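You operate a simulated robot arm through the tools that you are given. There is no shell and no other tool.

You are at the controls of a simulated robot arm. One attempt, no reset.

Task
Zero the counter, wind to 300 and play the tape from there.
Fine: switch the tape machine on for it, press the zero key once, and leave the white safe-ready toggle and the rec key alone.

Only the result counts: the job must be done as asked and must still hold three seconds after the hand-in. Knocking over, shifting, dropping, spilling or breaking anything else fails it.

Robot
A 7-joint arm with a two-finger parallel gripper, fixed in place. Base frame: the origin is at the foot of the arm, x ahead of it, y to its left, z up; the work surface is at about z = 808. Readings come in mm, degrees, newtons and seconds.
With the tool pointing down near the work surface it reaches from about 360 to 860 mm from the base axis. Its first joint turns from -166.0 to 166.0 degrees. Payload 3.43 kg.
The tool frame sits at the grasp point between the pads (the TCP): z along the fingers, y along the line on which they close. The tips reach 34 mm beyond it. Largest opening 128 mm; finger width 24, thickness 12; the body of the gripper, 48 by 130 mm, starts 96 mm behind the TCP.
Orientation is told as [roll, pitch, yaw] about the base's x, y, z axes, in that order, counted from this pose: with the fingers straight down and closing along the base's y, the tool's x points along the base's -x, its y along +y and its z along -z.

Tools
- The arm moves only by the tool send_rows. Its argument "commands" is one flat list of numbers, 7 for each row, row after row: the closure, from 0 (fully open) to 1 (shut), then the shift along the tool's x, y, z in units of 400 mm (1.0 is 400 mm), then the turn, a rotation vector about the tool's x, y, z in units of 45 degrees (1.0 is 45 degrees). In form: [jaw, dx, dy, dz, wx, wy, wz, jaw, dx, dy, dz, wx, wy, wz, ...]. A call has 1 to 20 rows; each row is the pose to reach, as a shift and turn from the pose commanded when the call began, along the tool's axes at that moment. A call with a number of a shift or a turn outside -1 to 1 is refused whole. Rows are played at 5 a second. More than 50 mm and 8.6 degrees between two rows, or a gripper value outside its range, and nothing of the call is played. A pose out of reach is approached as far as the arm can. The call stops where the force on the tool passes 60 N (or 10 N more than at its start, if that is more) or the arm is blocked; 0.2 s more then pass. The fingers move at their own pace (about 153 mm/s each) and stop on an object; they squeeze with about 23 N. The grip force told is the motor's: it shows also when the fingers shut on nothing. Time passes only in rows, and 0.2 s behind the last, so rows that repeat a pose let the fingers close. It gives the time, the measured TCP pose, the force on the tool (base axes), the opening and the grip force at its end, in the units of the frame above (readings bear some noise), with the torque about the TCP (base axes, N m) and any sound that the robot's microphone picked up.
- Cameras (640 x 400 px; columns grow to the right, rows downward): "scene" is fixed at [50.4, -495.5, 1392.4]; the picture's right is [0.03, -1.00, 0.00], its down [-0.64, -0.02, -0.77] and it looks along [0.76, 0.02, -0.64] (base axes); focal length 272 px, centre (320, 200). "wrist" rides on the gripper at [76, -11, -160] in the tool frame; the picture's right is [0.15, 0.99, 0.00], its down [-0.88, 0.13, -0.46] and it looks along [-0.45, 0.07, 0.89] (tool axes); focal length 234 px, centre (320, 200). There is no depth. A picture from a camera that has moved, and an enlarged one, comes with that camera's place and axes in the base frame and with its lens. The place of the scene camera against the robot may be out by one fixed shift of up to 18 mm in any direction.
- camera(camera): a new picture of that camera. The clock stands still meanwhile.
- close_up(camera, box): a new picture of the part [left, top, right, bottom] of that camera's present view, enlarged. The clock stands still meanwhile.
- finish_job(): hands the job in; it is judged then, once.

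Nothing tells you positions but the pictures and the camera data. Unless the task says otherwise, let go and move clear before handing in.

The tools are called after "Request:" by a JSON object that holds its "name" and its "arguments". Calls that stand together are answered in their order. send_rows: Moves the arm, as the interface text tells. Its arguments: {"type":"object","properties":{"commands":{"type":"array","items":{"type":"number"}}},"required":["commands"]} The other tools are called the same way: camera (camera) takes a picture; close_up (camera, box) takes an enlarged picture of a part of a camera's view; finish_job () hands the job in.

At the start:

```text
t: 0.0
eef_pos: [526.8, -368.9, 1162.9]
tcp_rot: [0.0, 0.1, 0.0]
contact_force: [0.3, -0.1, -0.1]
moment: [0.02, -0.03, 0.0]
opening: 128.3
finger_force: 0.0
```

scene: 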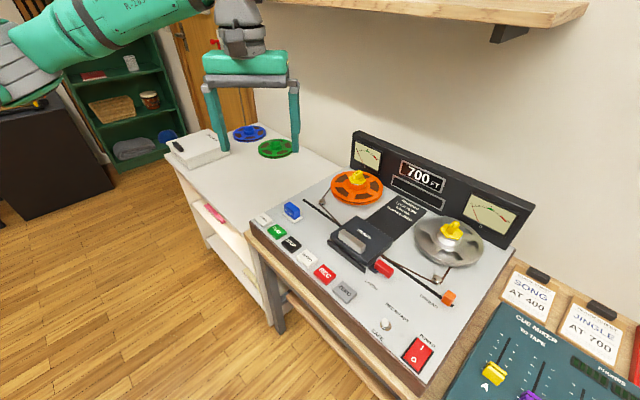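
wrist: 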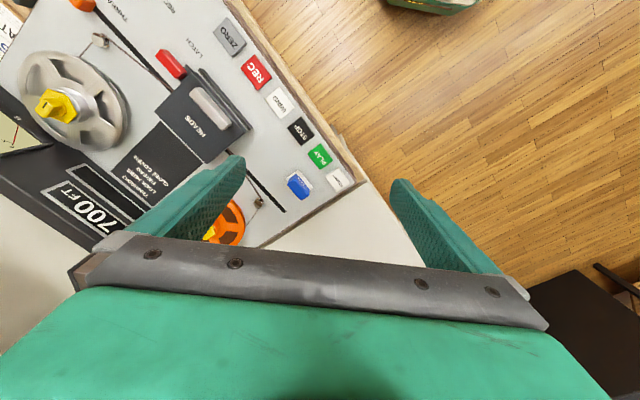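

I see a reel-to-reel tape machine with a row of keys, a blue lever/knob, a red power rocker, a safe toggle and a head cover. I'll look closer before moving.

Request:
{"name": "close_up", "arguments": {"camera": "scene", "box": [240, 190, 400, 310]}}

Request:
{"name": "close_up", "arguments": {"camera": "scene", "box": [320, 240, 480, 380]}}

Request:
{"name": "close_up", "arguments": {"camera": "scene", "box": [320, 120, 540, 270]}}

Request:
{"name": "close_up", "arguments": {"camera": "scene", "box": [440, 240, 640, 400]}}

Request:
{"name": "close_up", "arguments": {"camera": "wrist", "box": [0, 0, 380, 250]}}

```text
3.33 times, centred on (320, 250) of scene
camera zoom: at [50.4, -495.5, 1392.4], right [0.03, -1.0, 0.0], down [-0.64, -0.02, -0.77], along [0.76, 0.02, -0.64], focal length 905 px, centre (320, 33)
```

zoom: 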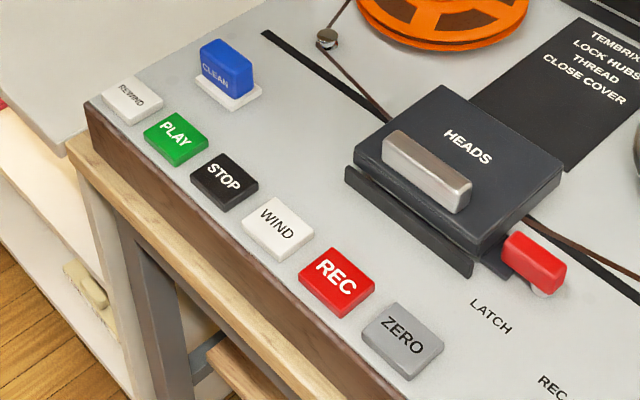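

```text
2.86 times, centred on (400, 310) of scene
camera zoom: at [50.4, -495.5, 1392.4], right [0.03, -1.0, 0.0], down [-0.64, -0.02, -0.77], along [0.76, 0.02, -0.64], focal length 776 px, centre (91, -114)
```

zoom: 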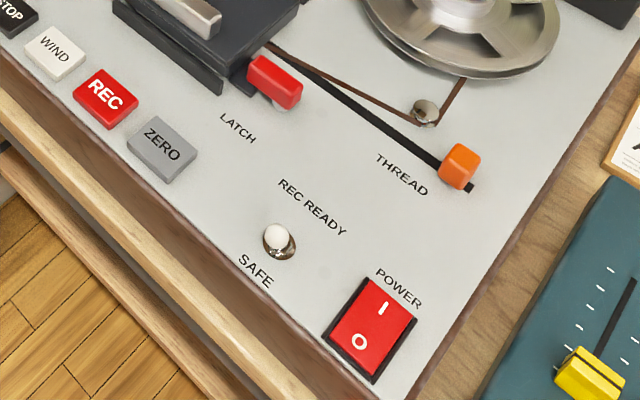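

```text
2.67 times, centred on (430, 195) of scene
camera zoom: at [50.4, -495.5, 1392.4], right [0.03, -1.0, 0.0], down [-0.64, -0.02, -0.77], along [0.76, 0.02, -0.64], focal length 724 px, centre (27, 213)
```

zoom: 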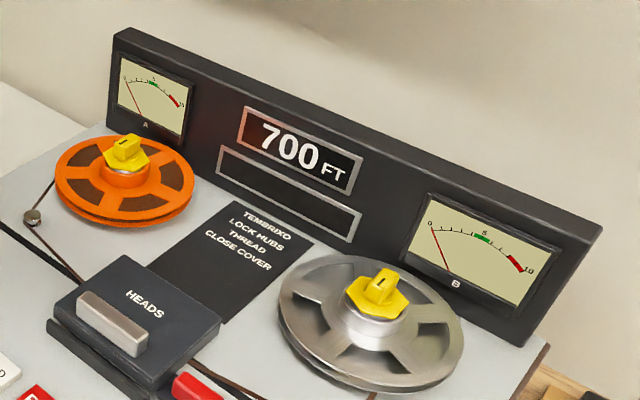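

```text
2.50 times, centred on (540, 320) of scene
camera zoom: at [50.4, -495.5, 1392.4], right [0.03, -1.0, 0.0], down [-0.64, -0.02, -0.77], along [0.76, 0.02, -0.64], focal length 679 px, centre (-230, -100)
```

zoom: 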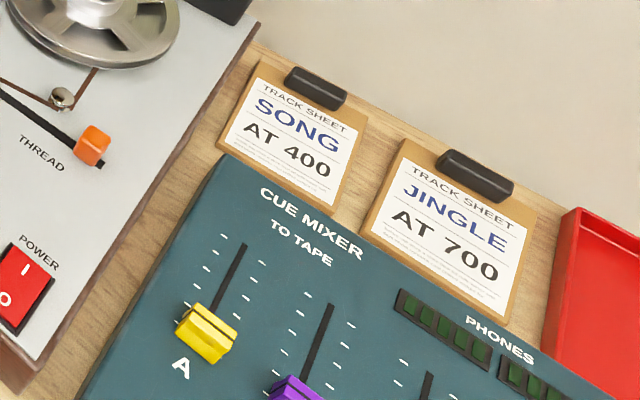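

```text
1.60 times, centred on (190, 125) of wrist
camera zoom: at [450.5, -380.1, 1323.2], right [-0.15, 0.99, 0.0], down [0.88, 0.13, 0.46], along [0.45, 0.07, -0.89], focal length 375 px, centre (528, 320)
```

zoom: 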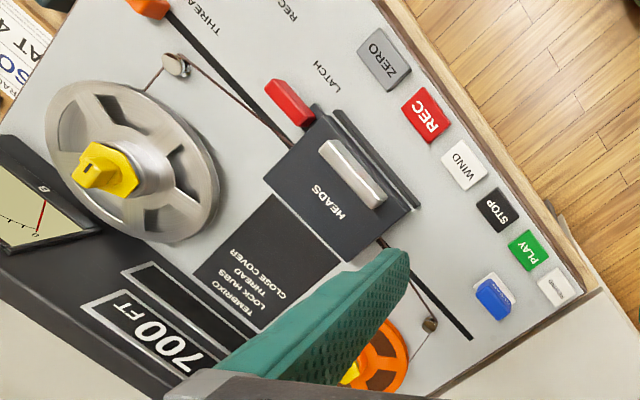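

The deck's key row appears to run from REWIND near [645, -300] to ZERO near [406, -551], with the POWER rocker near [268, -682] and the deck top around z≈810. I'll shut the fingers and move above the ZERO area for a second view to triangulate.

Request:
{"name": "send_rows", "arguments": {"commands": [1, 0.04, -0.065, 0.04, 0, 0, 0, 1, 0.08, -0.13, 0.08, 0, 0, 0, 1, 0.12, -0.195, 0.12, 0, 0, 0, 1, 0.16, -0.26, 0.16, 0, 0, 0, 1, 0.2, -0.325, 0.2, 0, 0, 0, 1, 0.24, -0.39, 0.24, 0, 0, 0, 1, 0.28, -0.455, 0.28, 0, 0, 0, 1, 0.28, -0.455, 0.28, 0, 0, 0]}}

Request:
{"name": "camera", "arguments": {"camera": "wrist"}}

Request:
{"name": "camera", "arguments": {"camera": "scene"}}

```text
t: 1.8
eef_pos: [414.5, -549.7, 1049.6]
tcp_rot: [0.0, 0.0, 0.1]
contact_force: [-0.4, -0.7, 0.2]
moment: [0.02, -0.05, 0.0]
opening: 0.1
finger_force: 23.5
```

```text
taken
camera wrist: at [338.3, -562.4, 1210.0], right [-0.15, 0.99, 0.0], down [0.88, 0.13, 0.46], along [0.45, 0.07, -0.89], focal length 234 px, centre (320, 200)
```

wrist: 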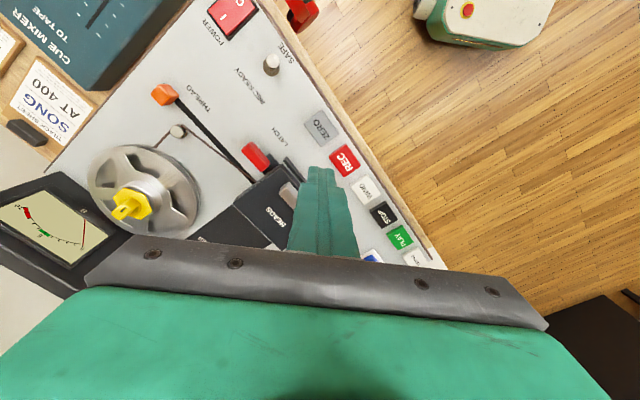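

```text
taken
```

scene: 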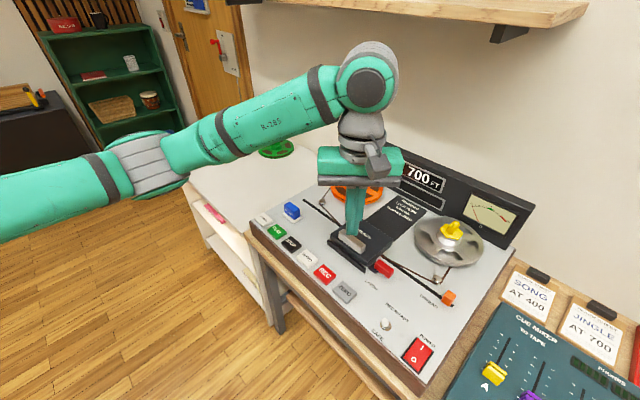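

ZERO triangulates to about [406, -551, 810], and POWER to about [275, -690]. Next I'll move above the power rocker for a closer look.

Request:
{"name": "send_rows", "arguments": {"commands": [1, 0.062, -0.05, 0.05, 0, 0, 0, 1, 0.124, -0.1, 0.1, 0, 0, 0, 1, 0.187, -0.15, 0.15, 0, 0, 0, 1, 0.249, -0.2, 0.2, 0, 0, 0, 1, 0.311, -0.25, 0.25, 0, 0, 0, 1, 0.311, -0.25, 0.25, 0, 0, 0]}}

Request:
{"name": "camera", "arguments": {"camera": "wrist"}}

Request:
{"name": "camera", "arguments": {"camera": "scene"}}

```text
t: 3.2
eef_pos: [289.9, -650.2, 951.0]
tcp_rot: [0.0, 0.0, 0.1]
contact_force: [0.8, -0.3, 0.4]
moment: [0.02, -0.03, -0.03]
opening: 0.0
finger_force: 22.8
```

```text
taken
camera wrist: at [214.2, -662.6, 1111.0], right [-0.15, 0.99, 0.0], down [0.88, 0.13, 0.46], along [0.45, 0.07, -0.89], focal length 234 px, centre (320, 200)
```

wrist: 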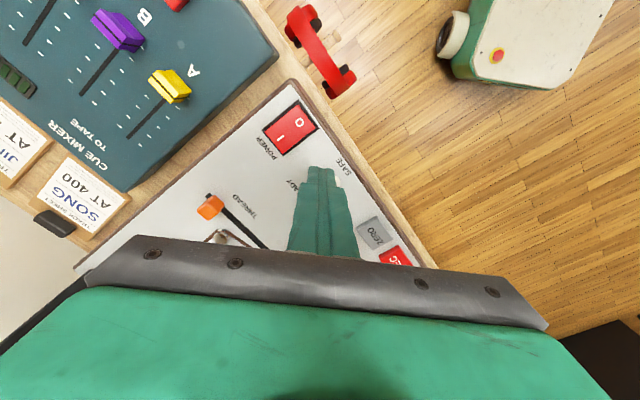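

```text
taken
```

scene: 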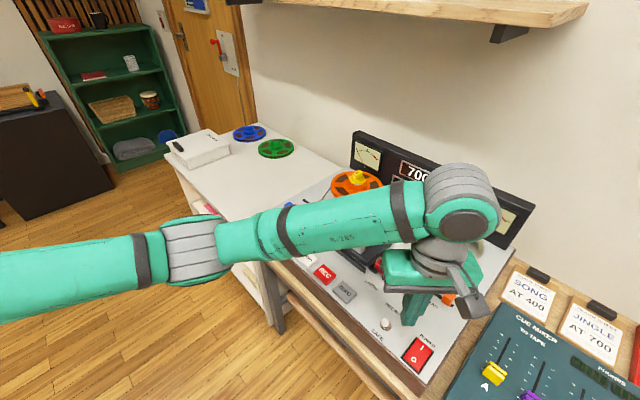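

Request:
{"name": "close_up", "arguments": {"camera": "wrist", "box": [180, 70, 420, 270]}}

```text
2.00 times, centred on (300, 170) of wrist
camera zoom: at [214.2, -662.6, 1111.0], right [-0.15, 0.99, 0.0], down [0.88, 0.13, 0.46], along [0.45, 0.07, -0.89], focal length 468 px, centre (360, 260)
```

zoom: 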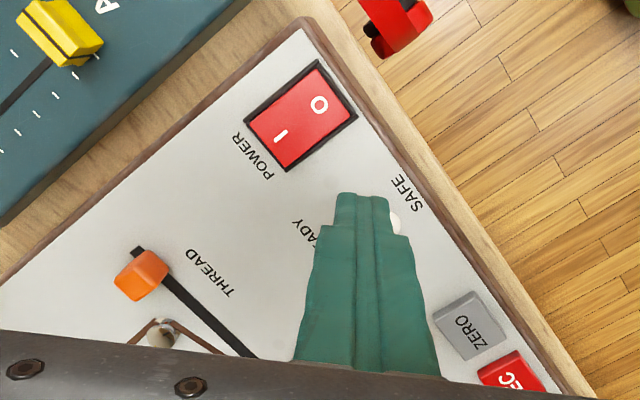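

The rocker's "I" mark comes out near [285, -700] and its "O" near [262, -680]. I'll turn the tool about -43.5° to align with the deck and hover over the I end, then check again.

Request:
{"name": "send_rows", "arguments": {"commands": [1, 0.0026, -0.02, 0.0, 0, 0, 0.161, 1, 0.005, -0.041, 0.0, 0, 0, 0.322, 1, 0.008, -0.062, 0.0, 0, 0, 0.483, 1, 0.0105, -0.083, 0.0, 0, 0, 0.645, 1, 0.013, -0.103, 0.0, 0, 0, 0.806, 1, 0.0158, -0.124, 0.0, 0, 0, 0.967, 1, 0.0158, -0.124, 0.0, 0, 0, 0.967]}}

Request:
{"name": "camera", "arguments": {"camera": "wrist"}}

Request:
{"name": "close_up", "arguments": {"camera": "wrist", "box": [220, 70, 460, 220]}}

Request:
{"name": "camera", "arguments": {"camera": "scene"}}

```text
t: 4.8
eef_pos: [284.2, -700.1, 951.9]
tcp_rot: [0.1, 0.0, -43.5]
contact_force: [-0.2, -0.4, 0.6]
moment: [0.02, 0.01, 0.0]
opening: 0.0
finger_force: 23.1
```

```text
taken
camera wrist: at [221.1, -657.0, 1111.3], right [0.58, 0.82, 0.0], down [0.73, -0.51, 0.46], along [0.37, -0.26, -0.89], focal length 234 px, centre (320, 200)
```

wrist: 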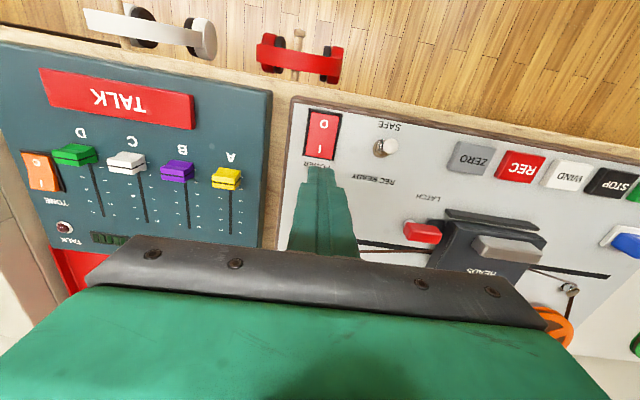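

```text
2.67 times, centred on (340, 145) of wrist
camera zoom: at [221.1, -657.0, 1111.3], right [0.58, 0.82, 0.0], down [0.73, -0.51, 0.46], along [0.37, -0.26, -0.89], focal length 624 px, centre (267, 347)
```

zoom: 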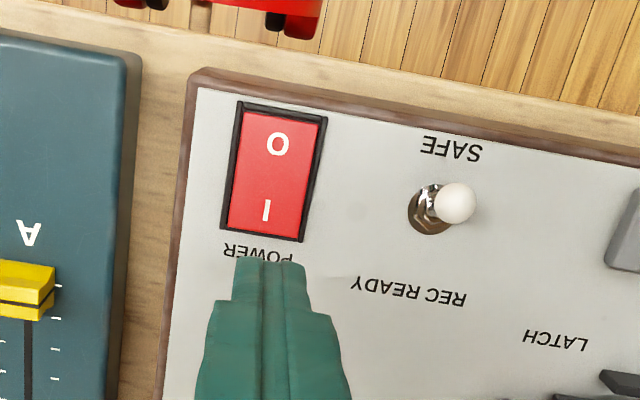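

```text
taken
```

scene: 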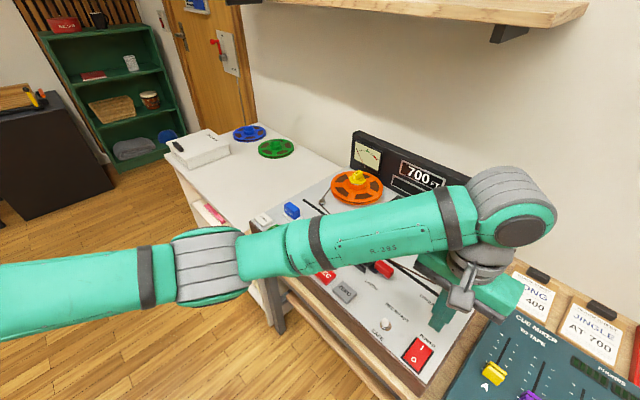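

The fingers are aligned with the deck and the I end of the rocker lies under them. I'll descend to about 30 mm above and check alignment.

Request:
{"name": "send_rows", "arguments": {"commands": [1, 0, 0, 0.09, 0, 0, 0, 1, 0, 0, 0.18, 0, 0, 0, 1, 0, 0, 0.18, 0, 0, 0]}}

Request:
{"name": "close_up", "arguments": {"camera": "wrist", "box": [220, 50, 460, 250]}}

Request:
{"name": "close_up", "arguments": {"camera": "scene", "box": [340, 260, 500, 380]}}

```text
t: 5.6
eef_pos: [285.0, -701.5, 878.9]
tcp_rot: [0.0, 0.0, -43.5]
contact_force: [0.0, -0.5, 0.7]
moment: [0.02, -0.01, -0.02]
opening: 0.0
finger_force: 22.1
```

```text
2.00 times, centred on (340, 150) of wrist
camera zoom: at [221.3, -657.1, 1040.2], right [0.57, 0.82, 0.0], down [0.73, -0.51, 0.46], along [0.37, -0.26, -0.89], focal length 468 px, centre (280, 300)
```

zoom: 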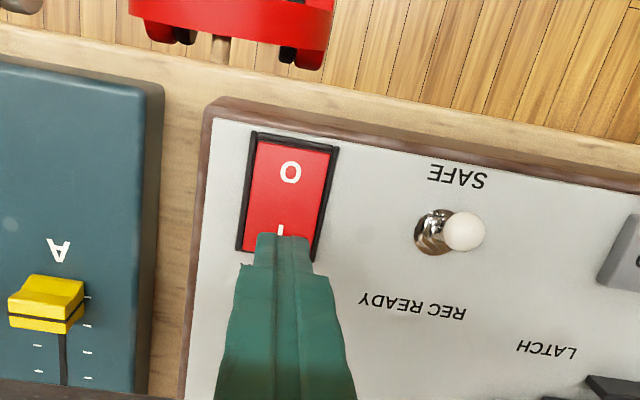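

```text
3.33 times, centred on (420, 320) of scene
camera zoom: at [50.4, -495.5, 1392.4], right [0.03, -1.0, 0.0], down [-0.64, -0.02, -0.77], along [0.76, 0.02, -0.64], focal length 905 px, centre (-13, -200)
```

zoom: 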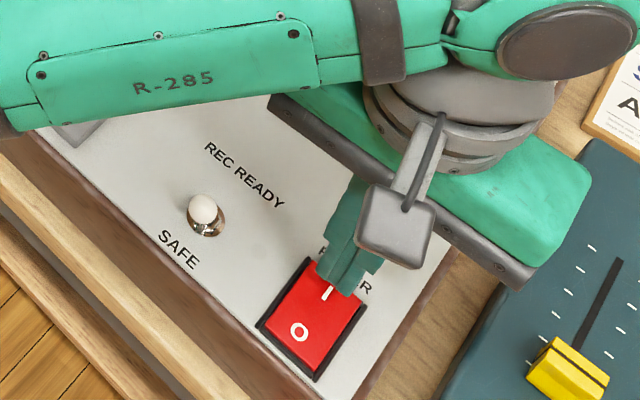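

Alignment is good (rocker surface near z≈812). I'll shift 3 mm toward the pivot and descend gently until contact.

Request:
{"name": "send_rows", "arguments": {"commands": [1, 0.0075, 0, 0.03, 0, 0, 0, 1, 0.0075, 0, 0.05, 0, 0, 0, 1, 0.0075, 0, 0.06, 0, 0, 0, 1, 0.0075, 0, 0.067, 0, 0, 0, 1, 0.0075, 0, 0.073, 0, 0, 0]}}

Request:
{"name": "close_up", "arguments": {"camera": "scene", "box": [340, 260, 500, 380]}}

```text
t: 6.8
eef_pos: [283.1, -699.2, 852.6]
tcp_rot: [-0.1, -0.2, -43.5]
contact_force: [0.0, 8.9, 30.3]
moment: [0.59, 0.24, -0.02]
opening: 0.0
finger_force: 23.3
```

```text
3.33 times, centred on (420, 320) of scene
camera zoom: at [50.4, -495.5, 1392.4], right [0.03, -1.0, 0.0], down [-0.64, -0.02, -0.77], along [0.76, 0.02, -0.64], focal length 905 px, centre (-13, -200)
```

zoom: 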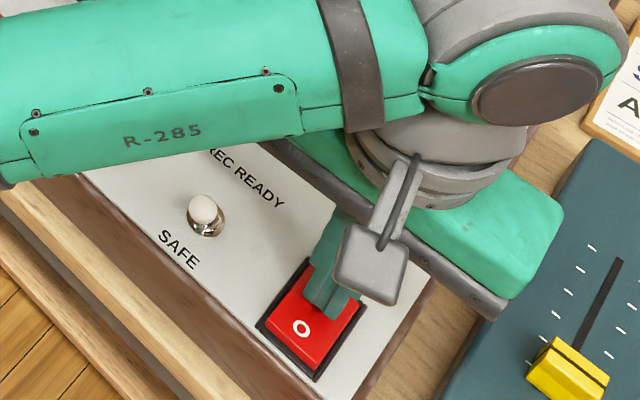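

Contact at tip z≈819 with 30 N; I can't yet tell whether it has tilted. Checking views.

Request:
{"name": "close_up", "arguments": {"camera": "wrist", "box": [220, 50, 460, 250]}}

Request:
{"name": "camera", "arguments": {"camera": "scene"}}

```text
2.00 times, centred on (340, 150) of wrist
camera zoom: at [218.5, -654.3, 1013.3], right [0.57, 0.82, 0.0], down [0.73, -0.51, 0.46], along [0.37, -0.27, -0.89], focal length 468 px, centre (280, 300)
```

zoom: 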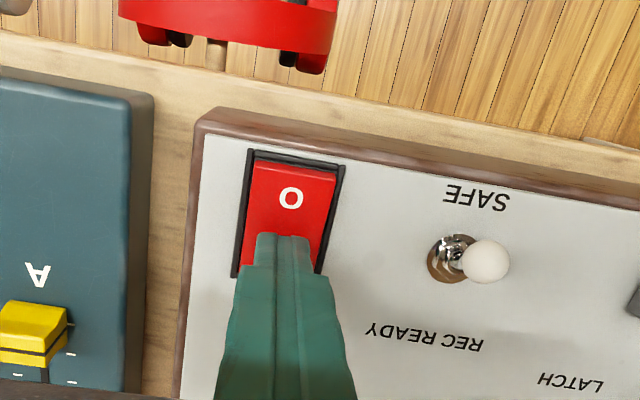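

```text
taken
```

scene: 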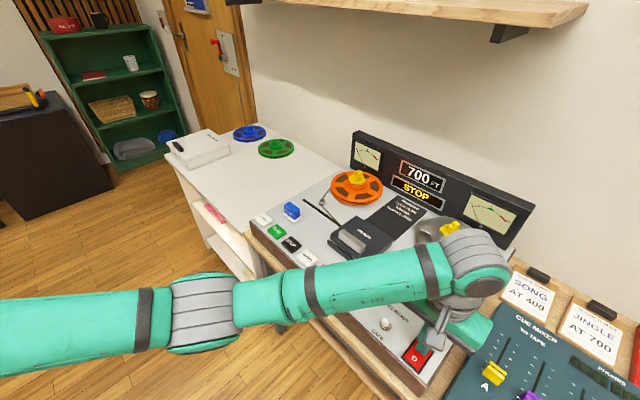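

The display now lights "STOP" — power is on. I'll lift off and move above ZERO.

Request:
{"name": "send_rows", "arguments": {"commands": [1, 0, 0, -0.05, 0, 0, 0, 1, 0, 0, -0.12, 0, 0, 0, 1, 0, 0, -0.2, 0, 0, 0, 1, 0, 0, -0.25, 0, 0, 0, 1, 0, 0, -0.25, 0, 0, 0]}}

Request:
{"name": "close_up", "arguments": {"camera": "scene", "box": [320, 120, 540, 270]}}

Request:
{"name": "camera", "arguments": {"camera": "wrist"}}

```text
t: 8.0
eef_pos: [282.0, -698.7, 948.6]
tcp_rot: [0.0, 0.1, -43.4]
contact_force: [-1.0, -0.1, 1.0]
moment: [0.0, 0.03, -0.02]
opening: 0.0
finger_force: 22.6
```

```text
2.67 times, centred on (430, 195) of scene
camera zoom: at [50.4, -495.5, 1392.4], right [0.03, -1.0, 0.0], down [-0.64, -0.02, -0.77], along [0.76, 0.02, -0.64], focal length 724 px, centre (27, 213)
```

zoom: 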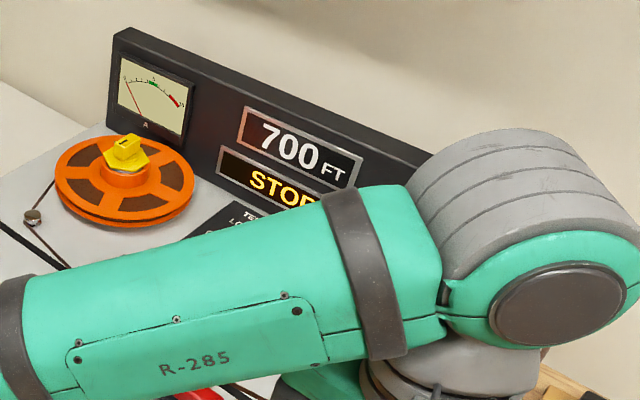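

```text
taken
camera wrist: at [218.1, -654.1, 1110.0], right [0.57, 0.82, 0.0], down [0.73, -0.51, 0.45], along [0.37, -0.26, -0.89], focal length 234 px, centre (320, 200)
```

wrist: 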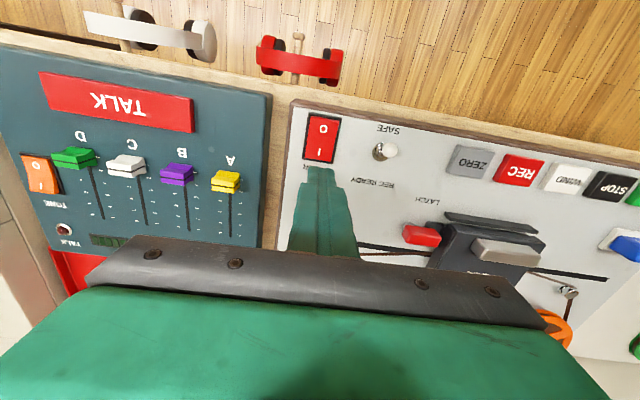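

I'll hop along the key row to above ZERO, staying high.

Request:
{"name": "send_rows", "arguments": {"commands": [1, 0.0065, 0.096, 0, 0, 0, 0, 1, 0.013, 0.192, 0, 0, 0, 0, 1, 0.0195, 0.287, 0, 0, 0, 0, 1, 0.026, 0.383, 0, 0, 0, 0, 1, 0.0325, 0.479, 0, 0, 0, 0, 1, 0.0325, 0.479, 0.05, 0, 0, 0, 1, 0.0325, 0.479, 0.1, 0, 0, 0]}}

Request:
{"name": "camera", "arguments": {"camera": "wrist"}}

Request:
{"name": "close_up", "arguments": {"camera": "wrist", "box": [220, 50, 460, 250]}}

Request:
{"name": "camera", "arguments": {"camera": "scene"}}

```text
t: 9.6
eef_pos: [403.8, -550.8, 907.8]
tcp_rot: [0.0, -0.1, -43.5]
contact_force: [0.5, 0.1, 0.2]
moment: [-0.01, -0.02, -0.01]
opening: 0.0
finger_force: 23.4
```

```text
taken
camera wrist: at [340.6, -506.1, 1069.3], right [0.57, 0.82, 0.0], down [0.73, -0.51, 0.45], along [0.37, -0.26, -0.89], focal length 234 px, centre (320, 200)
```

wrist: 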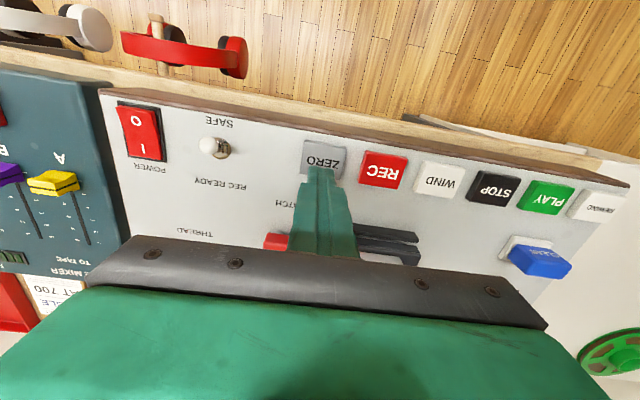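

```text
2.00 times, centred on (340, 150) of wrist
camera zoom: at [340.6, -506.1, 1069.3], right [0.57, 0.82, 0.0], down [0.73, -0.51, 0.45], along [0.37, -0.26, -0.89], focal length 468 px, centre (280, 300)
```

zoom: 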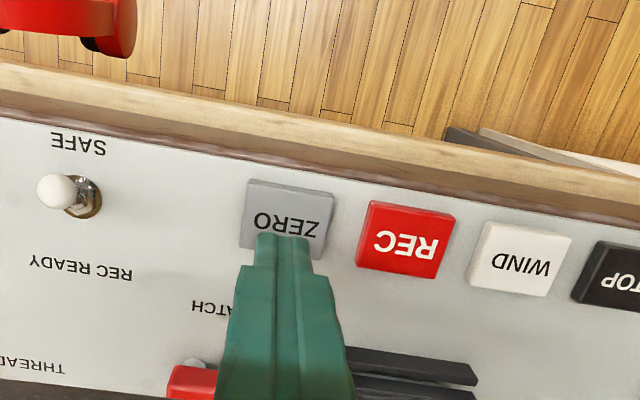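

```text
taken
```

scene: 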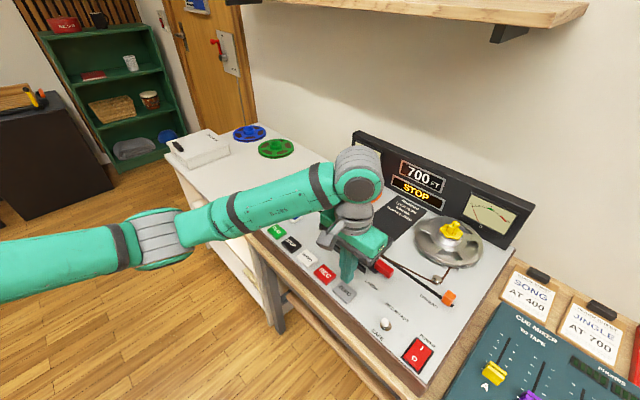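

ZERO's centre is at about [406.5, -548.5], with keys spaced about (47.3, 49.1) mm apart along the row. I'll press ZERO gently.

Request:
{"name": "send_rows", "arguments": {"commands": [1, 0, 0.008, 0.04, 0, 0, 0, 1, 0, 0.008, 0.09, 0, 0, 0, 1, 0, 0.008, 0.1, 0, 0, 0, 1, 0, 0.008, 0.108, 0, 0, 0, 1, 0, 0.008, 0.115, 0, 0, 0]}}

Request:
{"name": "camera", "arguments": {"camera": "scene"}}

Request:
{"name": "close_up", "arguments": {"camera": "wrist", "box": [220, 50, 460, 250]}}

```text
t: 10.8
eef_pos: [407.1, -547.7, 863.7]
tcp_rot: [0.0, 0.0, -43.6]
contact_force: [-0.1, -0.3, 0.1]
moment: [0.02, -0.04, -0.01]
opening: 0.0
finger_force: 23.2
```

```text
taken
```

scene: 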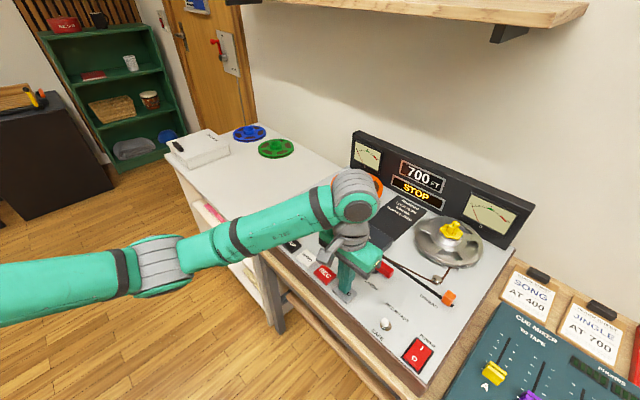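

```text
2.00 times, centred on (340, 150) of wrist
camera zoom: at [343.1, -504.5, 1023.6], right [0.57, 0.82, 0.0], down [0.73, -0.51, 0.46], along [0.37, -0.26, -0.89], focal length 468 px, centre (280, 300)
```

zoom: 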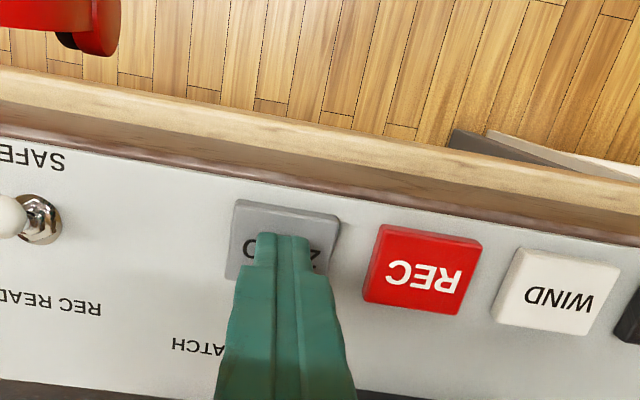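

Fingers are centred over ZERO with the tip at z≈829, no contact yet. Continuing down slowly.

Request:
{"name": "send_rows", "arguments": {"commands": [1, 0, 0, 0.006, 0, 0, 0, 1, 0, 0, 0.012, 0, 0, 0, 1, 0, 0, 0.018, 0, 0, 0, 1, 0, 0, 0.022, 0, 0, 0]}}

Request:
{"name": "camera", "arguments": {"camera": "scene"}}

```text
t: 11.8
eef_pos: [406.0, -547.1, 853.8]
tcp_rot: [0.0, 0.0, -43.6]
contact_force: [0.1, 1.0, 0.9]
moment: [0.04, -0.04, 0.02]
opening: 0.2
finger_force: 22.6
```

```text
taken
```

scene: 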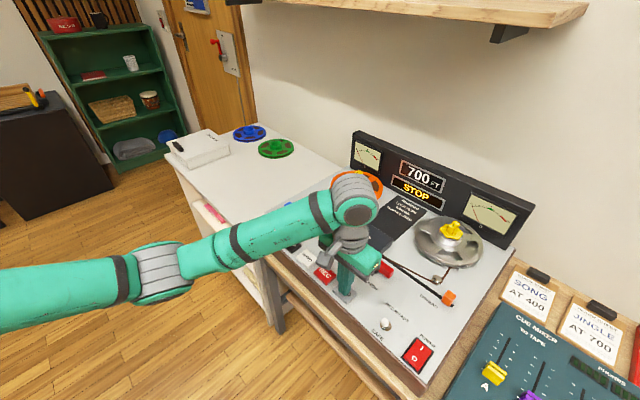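

Tip is at z≈820 and just about touching. Stepping down further in small amounts.

Request:
{"name": "send_rows", "arguments": {"commands": [1, 0, 0, 0.004, 0, 0, 0, 1, 0, 0, 0.008, 0, 0, 0]}}

Request:
{"name": "close_up", "arguments": {"camera": "scene", "box": [320, 120, 480, 220]}}

```text
t: 12.4
eef_pos: [406.1, -548.0, 850.6]
tcp_rot: [0.0, 0.0, -43.5]
contact_force: [-0.9, 0.0, 2.8]
moment: [0.0, 0.0, 0.0]
opening: 0.1
finger_force: 22.7
heard: click
```

```text
4.00 times, centred on (400, 170) of scene
camera zoom: at [50.4, -495.5, 1392.4], right [0.03, -1.0, 0.0], down [-0.64, -0.02, -0.77], along [0.76, 0.02, -0.64], focal length 1086 px, centre (0, 320)
```

zoom: 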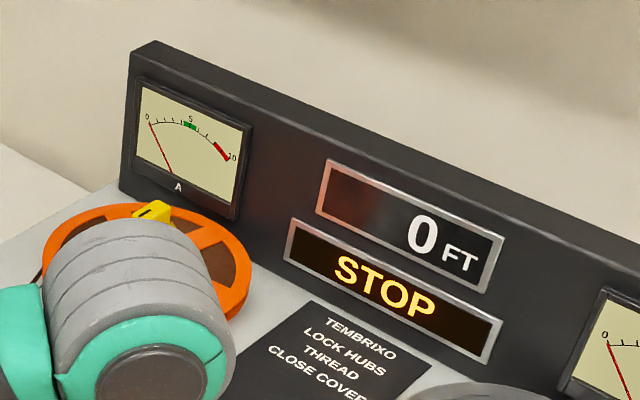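

The counter reads 0 FT with a single click. Now I'll lift and move above WIND (passing high over REC).

Request:
{"name": "send_rows", "arguments": {"commands": [1, 0, 0, -0.03, 0, 0, 0, 1, 0, 0, -0.08, 0, 0, 0, 1, 0, 0, -0.15, 0, 0, 0, 1, -0.001, 0.085, -0.15, 0, 0, 0, 1, -0.002, 0.17, -0.15, 0, 0, 0, 1, -0.003, 0.256, -0.15, 0, 0, 0, 1, -0.004, 0.341, -0.15, 0, 0, 0, 1, -0.004, 0.341, -0.1, 0, 0, 0, 1, -0.004, 0.341, -0.07, 0, 0, 0]}}

Request:
{"name": "camera", "arguments": {"camera": "scene"}}

Request:
{"name": "close_up", "arguments": {"camera": "wrist", "box": [220, 50, 460, 250]}}

Request:
{"name": "camera", "arguments": {"camera": "wrist"}}

```text
t: 14.4
eef_pos: [501.5, -449.6, 879.9]
tcp_rot: [0.1, 0.0, -43.5]
contact_force: [-0.1, -0.5, 0.1]
moment: [0.01, -0.01, 0.0]
opening: 0.1
finger_force: 23.3
```

```text
taken
```

scene: 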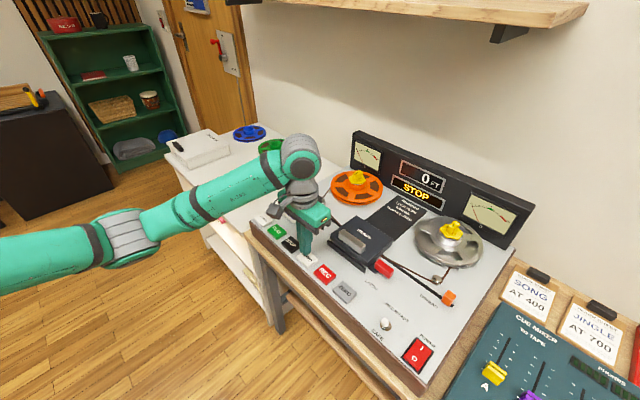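

```text
2.00 times, centred on (340, 150) of wrist
camera zoom: at [438.3, -406.2, 1040.2], right [0.57, 0.82, 0.0], down [0.73, -0.51, 0.46], along [0.37, -0.26, -0.89], focal length 468 px, centre (280, 300)
```

zoom: 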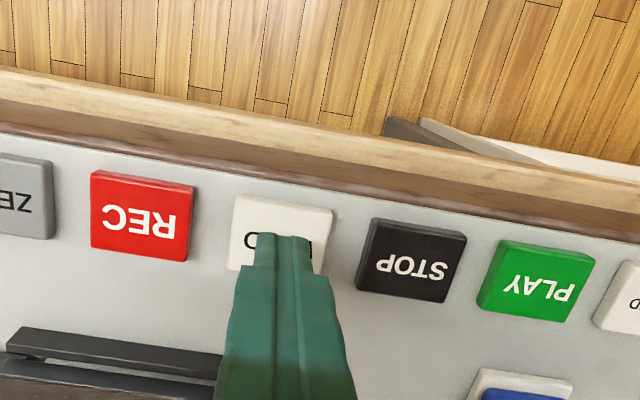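

```text
taken
camera wrist: at [438.3, -406.2, 1040.2], right [0.57, 0.82, 0.0], down [0.73, -0.51, 0.46], along [0.37, -0.26, -0.89], focal length 234 px, centre (320, 200)
```

wrist: 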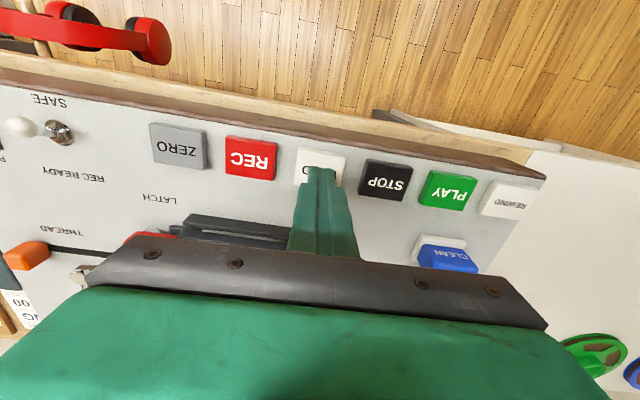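

I'm centred on WIND and the counter is visible. Before running the tape, I'll check the hubs, tape path and cover closely.

Request:
{"name": "close_up", "arguments": {"camera": "scene", "box": [310, 150, 400, 230]}}

Request:
{"name": "close_up", "arguments": {"camera": "scene", "box": [330, 200, 470, 310]}}

```text
5.00 times, centred on (355, 190) of scene
camera zoom: at [50.4, -495.5, 1392.4], right [0.03, -1.0, 0.0], down [-0.64, -0.02, -0.77], along [0.76, 0.02, -0.64], focal length 1358 px, centre (145, 250)
```

zoom: 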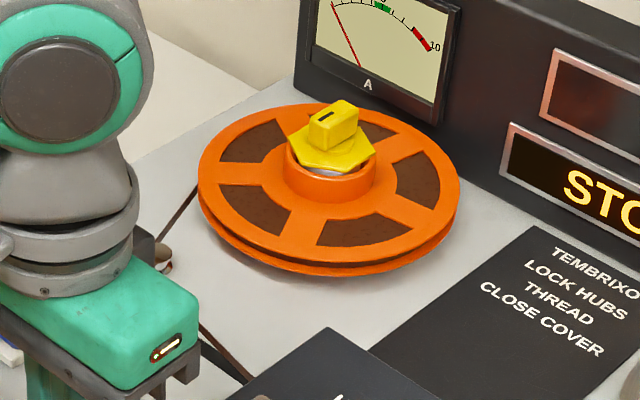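

```text
3.64 times, centred on (400, 255) of scene
camera zoom: at [50.4, -495.5, 1392.4], right [0.03, -1.0, 0.0], down [-0.64, -0.02, -0.77], along [0.76, 0.02, -0.64], focal length 988 px, centre (29, 0)
```

zoom: 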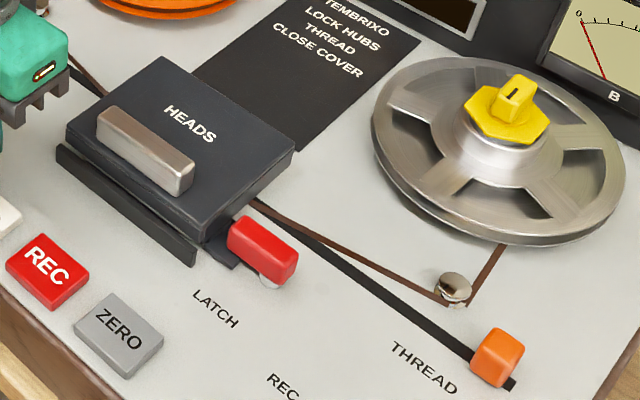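

Hubs, tape path and cover look in order. I'll press WIND once, lift and hop straight to hover over STOP, then read the counter.

Request:
{"name": "send_rows", "arguments": {"commands": [1, 0, 0, 0.05, 0, 0, 0, 1, 0, 0, 0.065, 0, 0, 0, 1, 0, 0, 0.075, 0, 0, 0, 1, 0, 0, 0.079, 0, 0, 0, 1, 0, 0, 0.04, 0, 0, 0, 1, -0.0005, 0.085, 0.02, 0, 0, 0, 1, -0.001, 0.17, 0.025, 0, 0, 0, 1, -0.001, 0.17, 0.042, 0, 0, 0]}}

Request:
{"name": "camera", "arguments": {"camera": "scene"}}

Request:
{"name": "close_up", "arguments": {"camera": "scene", "box": [320, 120, 480, 220]}}

Request:
{"name": "close_up", "arguments": {"camera": "wrist", "box": [220, 50, 460, 250]}}

```text
t: 16.2
eef_pos: [550.2, -400.8, 861.1]
tcp_rot: [0.0, 0.0, -43.6]
contact_force: [0.7, -0.4, 0.0]
moment: [0.0, 0.0, 0.0]
opening: 0.0
finger_force: 23.2
heard: click
```

```text
taken
```

scene: 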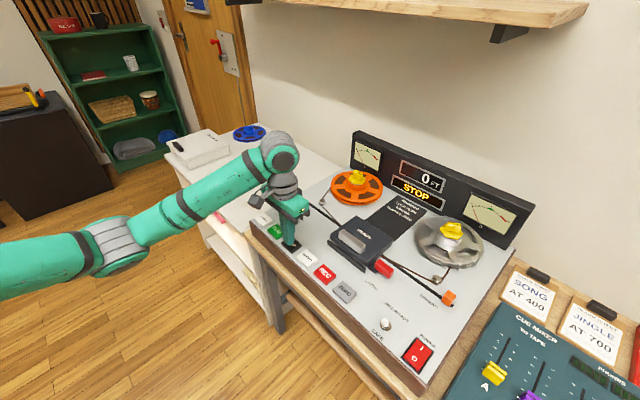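

```text
4.00 times, centred on (400, 170) of scene
camera zoom: at [50.4, -495.5, 1392.4], right [0.03, -1.0, 0.0], down [-0.64, -0.02, -0.77], along [0.76, 0.02, -0.64], focal length 1086 px, centre (0, 320)
```

zoom: 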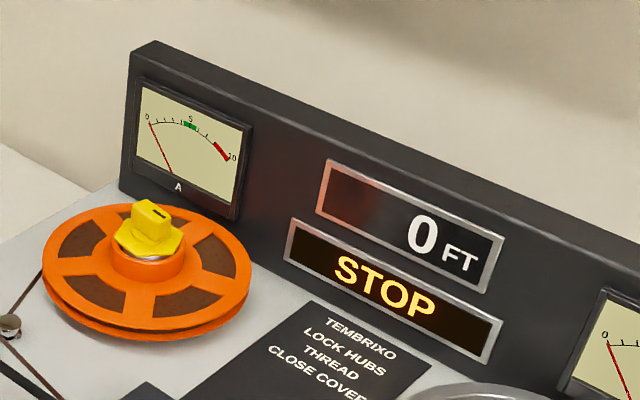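

```text
2.00 times, centred on (340, 150) of wrist
camera zoom: at [485.7, -357.0, 1023.0], right [0.57, 0.82, 0.0], down [0.73, -0.51, 0.45], along [0.37, -0.26, -0.89], focal length 468 px, centre (280, 300)
```

zoom: 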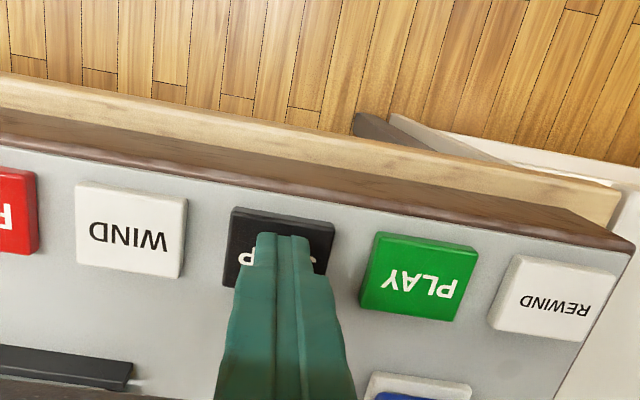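

A click was heard, yet the display still shows STOP and 0 FT. I'll wait briefly and look again at the display and hubs.

Request:
{"name": "send_rows", "arguments": {"commands": [1, 0, 0, -0.02, 0, 0, 0, 1, 0, 0, -0.02, 0, 0, 0]}}

Request:
{"name": "close_up", "arguments": {"camera": "scene", "box": [320, 120, 540, 270]}}

Request:
{"name": "close_up", "arguments": {"camera": "scene", "box": [310, 150, 400, 230]}}

Request:
{"name": "close_up", "arguments": {"camera": "scene", "box": [330, 200, 470, 310]}}

```text
t: 16.8
eef_pos: [547.9, -402.4, 870.2]
tcp_rot: [0.0, 0.0, -43.5]
contact_force: [0.6, -0.1, 0.5]
moment: [0.0, -0.02, 0.01]
opening: 0.0
finger_force: 23.1
```

```text
2.67 times, centred on (430, 195) of scene
camera zoom: at [50.4, -495.5, 1392.4], right [0.03, -1.0, 0.0], down [-0.64, -0.02, -0.77], along [0.76, 0.02, -0.64], focal length 724 px, centre (27, 213)
```

zoom: 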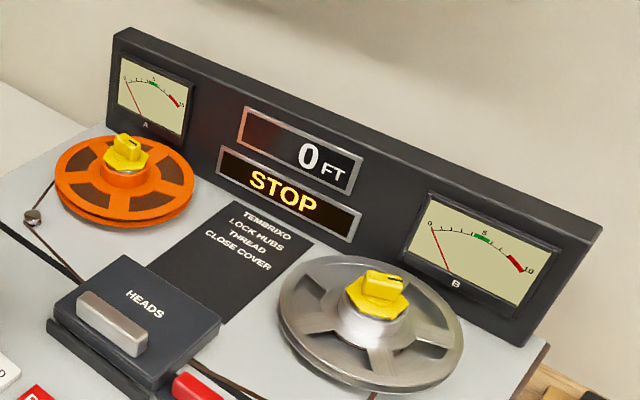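

```text
5.00 times, centred on (355, 190) of scene
camera zoom: at [50.4, -495.5, 1392.4], right [0.03, -1.0, 0.0], down [-0.64, -0.02, -0.77], along [0.76, 0.02, -0.64], focal length 1358 px, centre (145, 250)
```

zoom: 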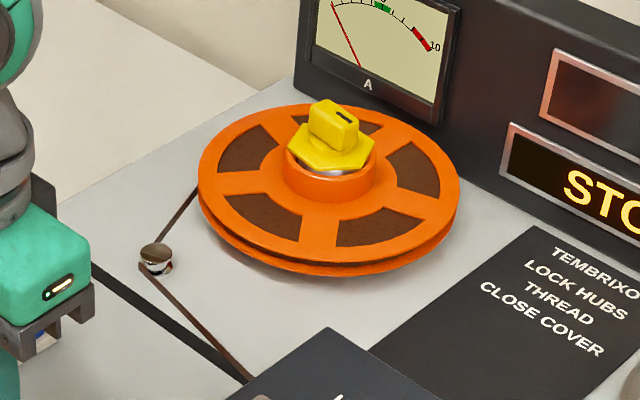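

```text
3.64 times, centred on (400, 255) of scene
camera zoom: at [50.4, -495.5, 1392.4], right [0.03, -1.0, 0.0], down [-0.64, -0.02, -0.77], along [0.76, 0.02, -0.64], focal length 988 px, centre (29, 0)
```

zoom: 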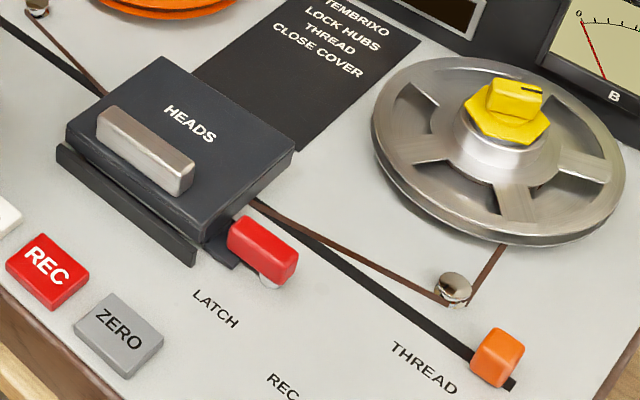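

The hubs did turn a little, so WIND seems to run only while held. I'll go back to WIND, press and hold, and read the counter while holding.

Request:
{"name": "send_rows", "arguments": {"commands": [1, 0.0005, -0.085, 0, 0, 0, 0, 1, 0.001, -0.17, 0, 0, 0, 0, 1, 0.001, -0.17, 0.02, 0, 0, 0, 1, 0.001, -0.17, 0.04, 0, 0, 0, 1, 0.001, -0.17, 0.052, 0, 0, 0, 1, 0.001, -0.17, 0.056, 0, 0, 0]}}

Request:
{"name": "close_up", "arguments": {"camera": "scene", "box": [320, 120, 540, 270]}}

```text
t: 18.2
eef_pos: [500.9, -451.1, 848.7]
tcp_rot: [0.0, 0.0, -43.4]
contact_force: [-0.4, -1.5, 6.7]
moment: [-0.05, 0.0, 0.04]
opening: 0.4
finger_force: 23.0
heard: click
```

```text
2.67 times, centred on (430, 195) of scene
camera zoom: at [50.4, -495.5, 1392.4], right [0.03, -1.0, 0.0], down [-0.64, -0.02, -0.77], along [0.76, 0.02, -0.64], focal length 724 px, centre (27, 213)
```

zoom: 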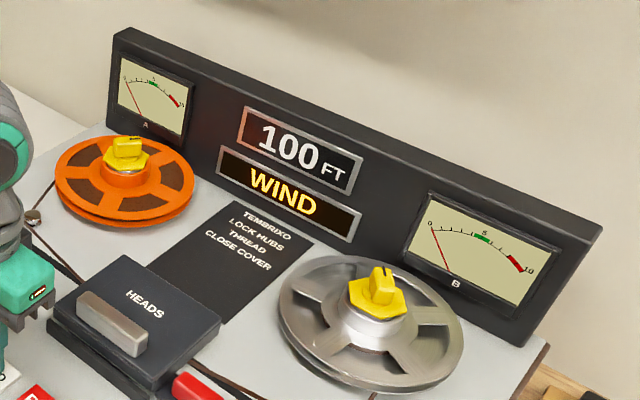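

While WIND is held the counter advances (100 FT, "WIND"). I'll keep holding in the shortest steps and read each time.

Request:
{"name": "send_rows", "arguments": {"commands": [1, 0, 0, 0, 0, 0, 0]}}

Request:
{"name": "close_up", "arguments": {"camera": "scene", "box": [320, 120, 540, 270]}}

```text
t: 18.6
eef_pos: [500.7, -450.7, 847.8]
tcp_rot: [0.0, -0.1, -43.5]
contact_force: [1.4, -3.3, 6.3]
moment: [-0.08, -0.05, -0.04]
opening: 0.4
finger_force: 23.3
```

```text
2.67 times, centred on (430, 195) of scene
camera zoom: at [50.4, -495.5, 1392.4], right [0.03, -1.0, 0.0], down [-0.64, -0.02, -0.77], along [0.76, 0.02, -0.64], focal length 724 px, centre (27, 213)
```

zoom: 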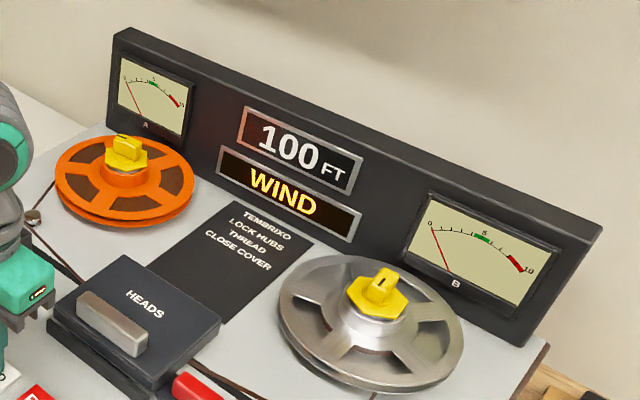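

Still 100 FT; the counter seems to step in hundreds. Continuing to hold.

Request:
{"name": "send_rows", "arguments": {"commands": [1, 0, 0, 0, 0, 0, 0]}}

Request:
{"name": "close_up", "arguments": {"camera": "scene", "box": [320, 120, 540, 270]}}

```text
t: 19.0
eef_pos: [501.4, -450.6, 847.7]
tcp_rot: [-0.1, 0.0, -43.6]
contact_force: [1.0, -3.6, 8.1]
moment: [-0.11, -0.04, -0.03]
opening: 0.0
finger_force: 23.2
```

```text
2.67 times, centred on (430, 195) of scene
camera zoom: at [50.4, -495.5, 1392.4], right [0.03, -1.0, 0.0], down [-0.64, -0.02, -0.77], along [0.76, 0.02, -0.64], focal length 724 px, centre (27, 213)
```

zoom: 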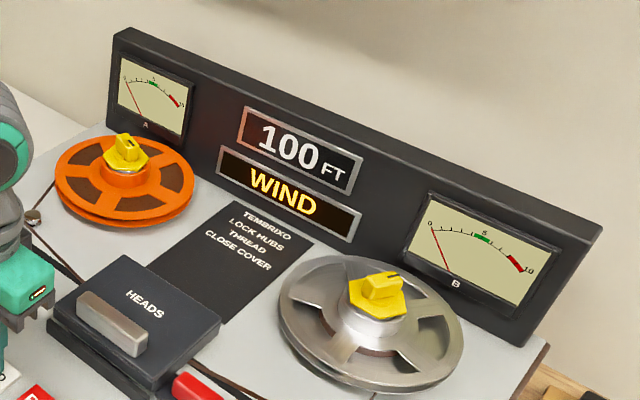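

Request:
{"name": "send_rows", "arguments": {"commands": [1, 0, 0, 0, 0, 0, 0]}}

Request:
{"name": "close_up", "arguments": {"camera": "scene", "box": [320, 120, 540, 270]}}

```text
t: 19.4
eef_pos: [500.9, -450.4, 848.4]
tcp_rot: [0.0, 0.0, -43.5]
contact_force: [1.1, -2.5, 8.1]
moment: [-0.08, -0.01, 0.0]
opening: 0.1
finger_force: 22.9
```

```text
2.67 times, centred on (430, 195) of scene
camera zoom: at [50.4, -495.5, 1392.4], right [0.03, -1.0, 0.0], down [-0.64, -0.02, -0.77], along [0.76, 0.02, -0.64], focal length 724 px, centre (27, 213)
```

zoom: 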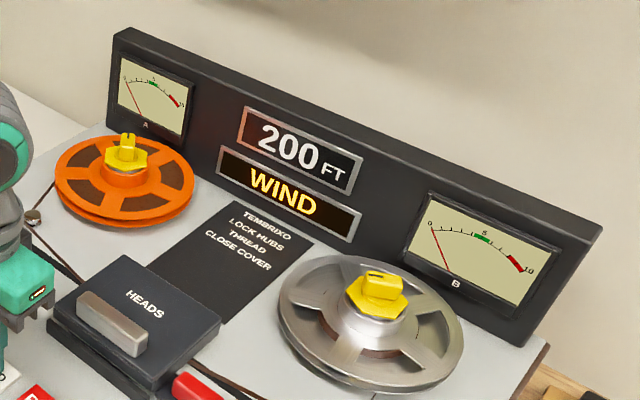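

200 FT now. The display timing suggests it rounds to the nearest hundred at roughly 90 ft/s, so I'll keep holding and watch for 300.

Request:
{"name": "send_rows", "arguments": {"commands": [1, 0, 0, 0, 0, 0, 0]}}

Request:
{"name": "close_up", "arguments": {"camera": "scene", "box": [320, 120, 540, 270]}}

```text
t: 19.8
eef_pos: [502.1, -450.4, 847.4]
tcp_rot: [0.0, 0.0, -43.4]
contact_force: [1.2, -1.8, 7.7]
moment: [-0.05, -0.04, 0.01]
opening: 0.0
finger_force: 22.5
```

```text
2.67 times, centred on (430, 195) of scene
camera zoom: at [50.4, -495.5, 1392.4], right [0.03, -1.0, 0.0], down [-0.64, -0.02, -0.77], along [0.76, 0.02, -0.64], focal length 724 px, centre (27, 213)
```

zoom: 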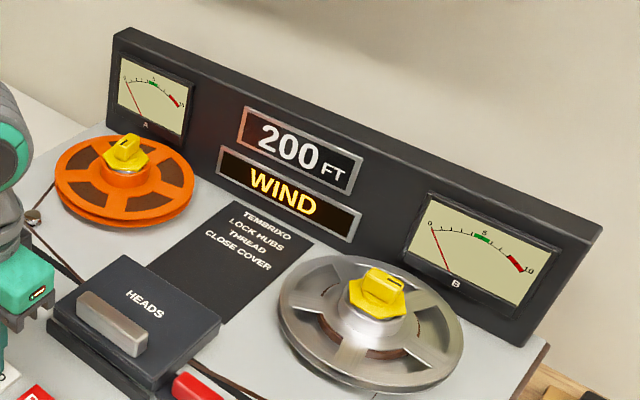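

Request:
{"name": "send_rows", "arguments": {"commands": [1, 0, 0, 0, 0, 0, 0]}}

Request:
{"name": "close_up", "arguments": {"camera": "scene", "box": [320, 120, 540, 270]}}

```text
t: 20.2
eef_pos: [501.6, -450.1, 847.7]
tcp_rot: [0.0, 0.0, -43.5]
contact_force: [0.4, -1.4, 7.9]
moment: [-0.06, -0.04, -0.01]
opening: 0.2
finger_force: 23.2
```

```text
2.67 times, centred on (430, 195) of scene
camera zoom: at [50.4, -495.5, 1392.4], right [0.03, -1.0, 0.0], down [-0.64, -0.02, -0.77], along [0.76, 0.02, -0.64], focal length 724 px, centre (27, 213)
```

zoom: 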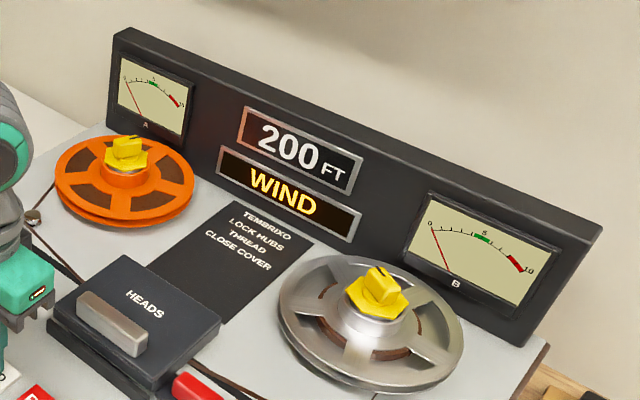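

Request:
{"name": "send_rows", "arguments": {"commands": [1, 0, 0, 0, 0, 0, 0]}}

Request:
{"name": "close_up", "arguments": {"camera": "scene", "box": [320, 120, 540, 270]}}

```text
t: 20.6
eef_pos: [501.6, -450.2, 848.3]
tcp_rot: [0.0, -0.1, -43.5]
contact_force: [0.3, -1.7, 7.9]
moment: [-0.01, -0.02, 0.0]
opening: 0.2
finger_force: 23.2
```

```text
2.67 times, centred on (430, 195) of scene
camera zoom: at [50.4, -495.5, 1392.4], right [0.03, -1.0, 0.0], down [-0.64, -0.02, -0.77], along [0.76, 0.02, -0.64], focal length 724 px, centre (27, 213)
```

zoom: 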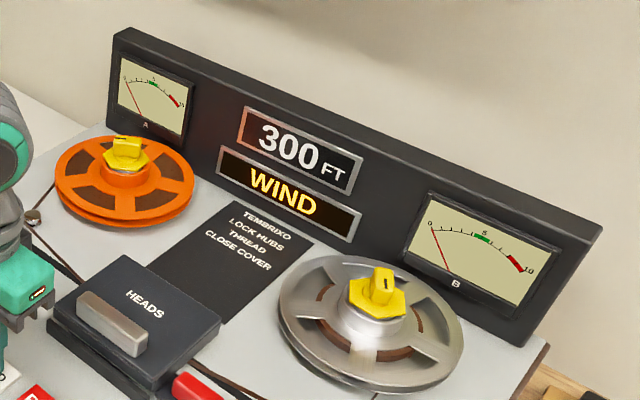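

300 FT shows now, likely just past the rounding threshold (~250). I'll hold one more row to land near the middle, then release WIND and rise clear.

Request:
{"name": "send_rows", "arguments": {"commands": [1, 0, 0, 0, 0, 0, 0, 1, 0, 0, -0.06, 0, 0, 0, 1, 0, 0, -0.09, 0, 0, 0]}}

Request:
{"name": "close_up", "arguments": {"camera": "scene", "box": [320, 120, 540, 270]}}

```text
t: 21.4
eef_pos: [501.5, -450.1, 883.7]
tcp_rot: [0.0, 0.1, -43.5]
contact_force: [0.3, -0.1, -0.7]
moment: [-0.01, 0.02, 0.02]
opening: 0.0
finger_force: 22.7
```

```text
2.67 times, centred on (430, 195) of scene
camera zoom: at [50.4, -495.5, 1392.4], right [0.03, -1.0, 0.0], down [-0.64, -0.02, -0.77], along [0.76, 0.02, -0.64], focal length 724 px, centre (27, 213)
```

zoom: 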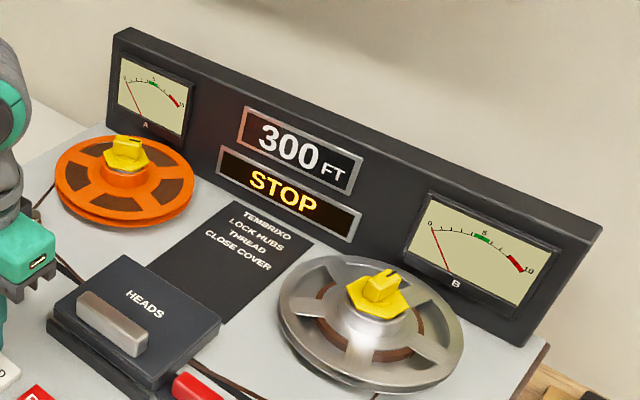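

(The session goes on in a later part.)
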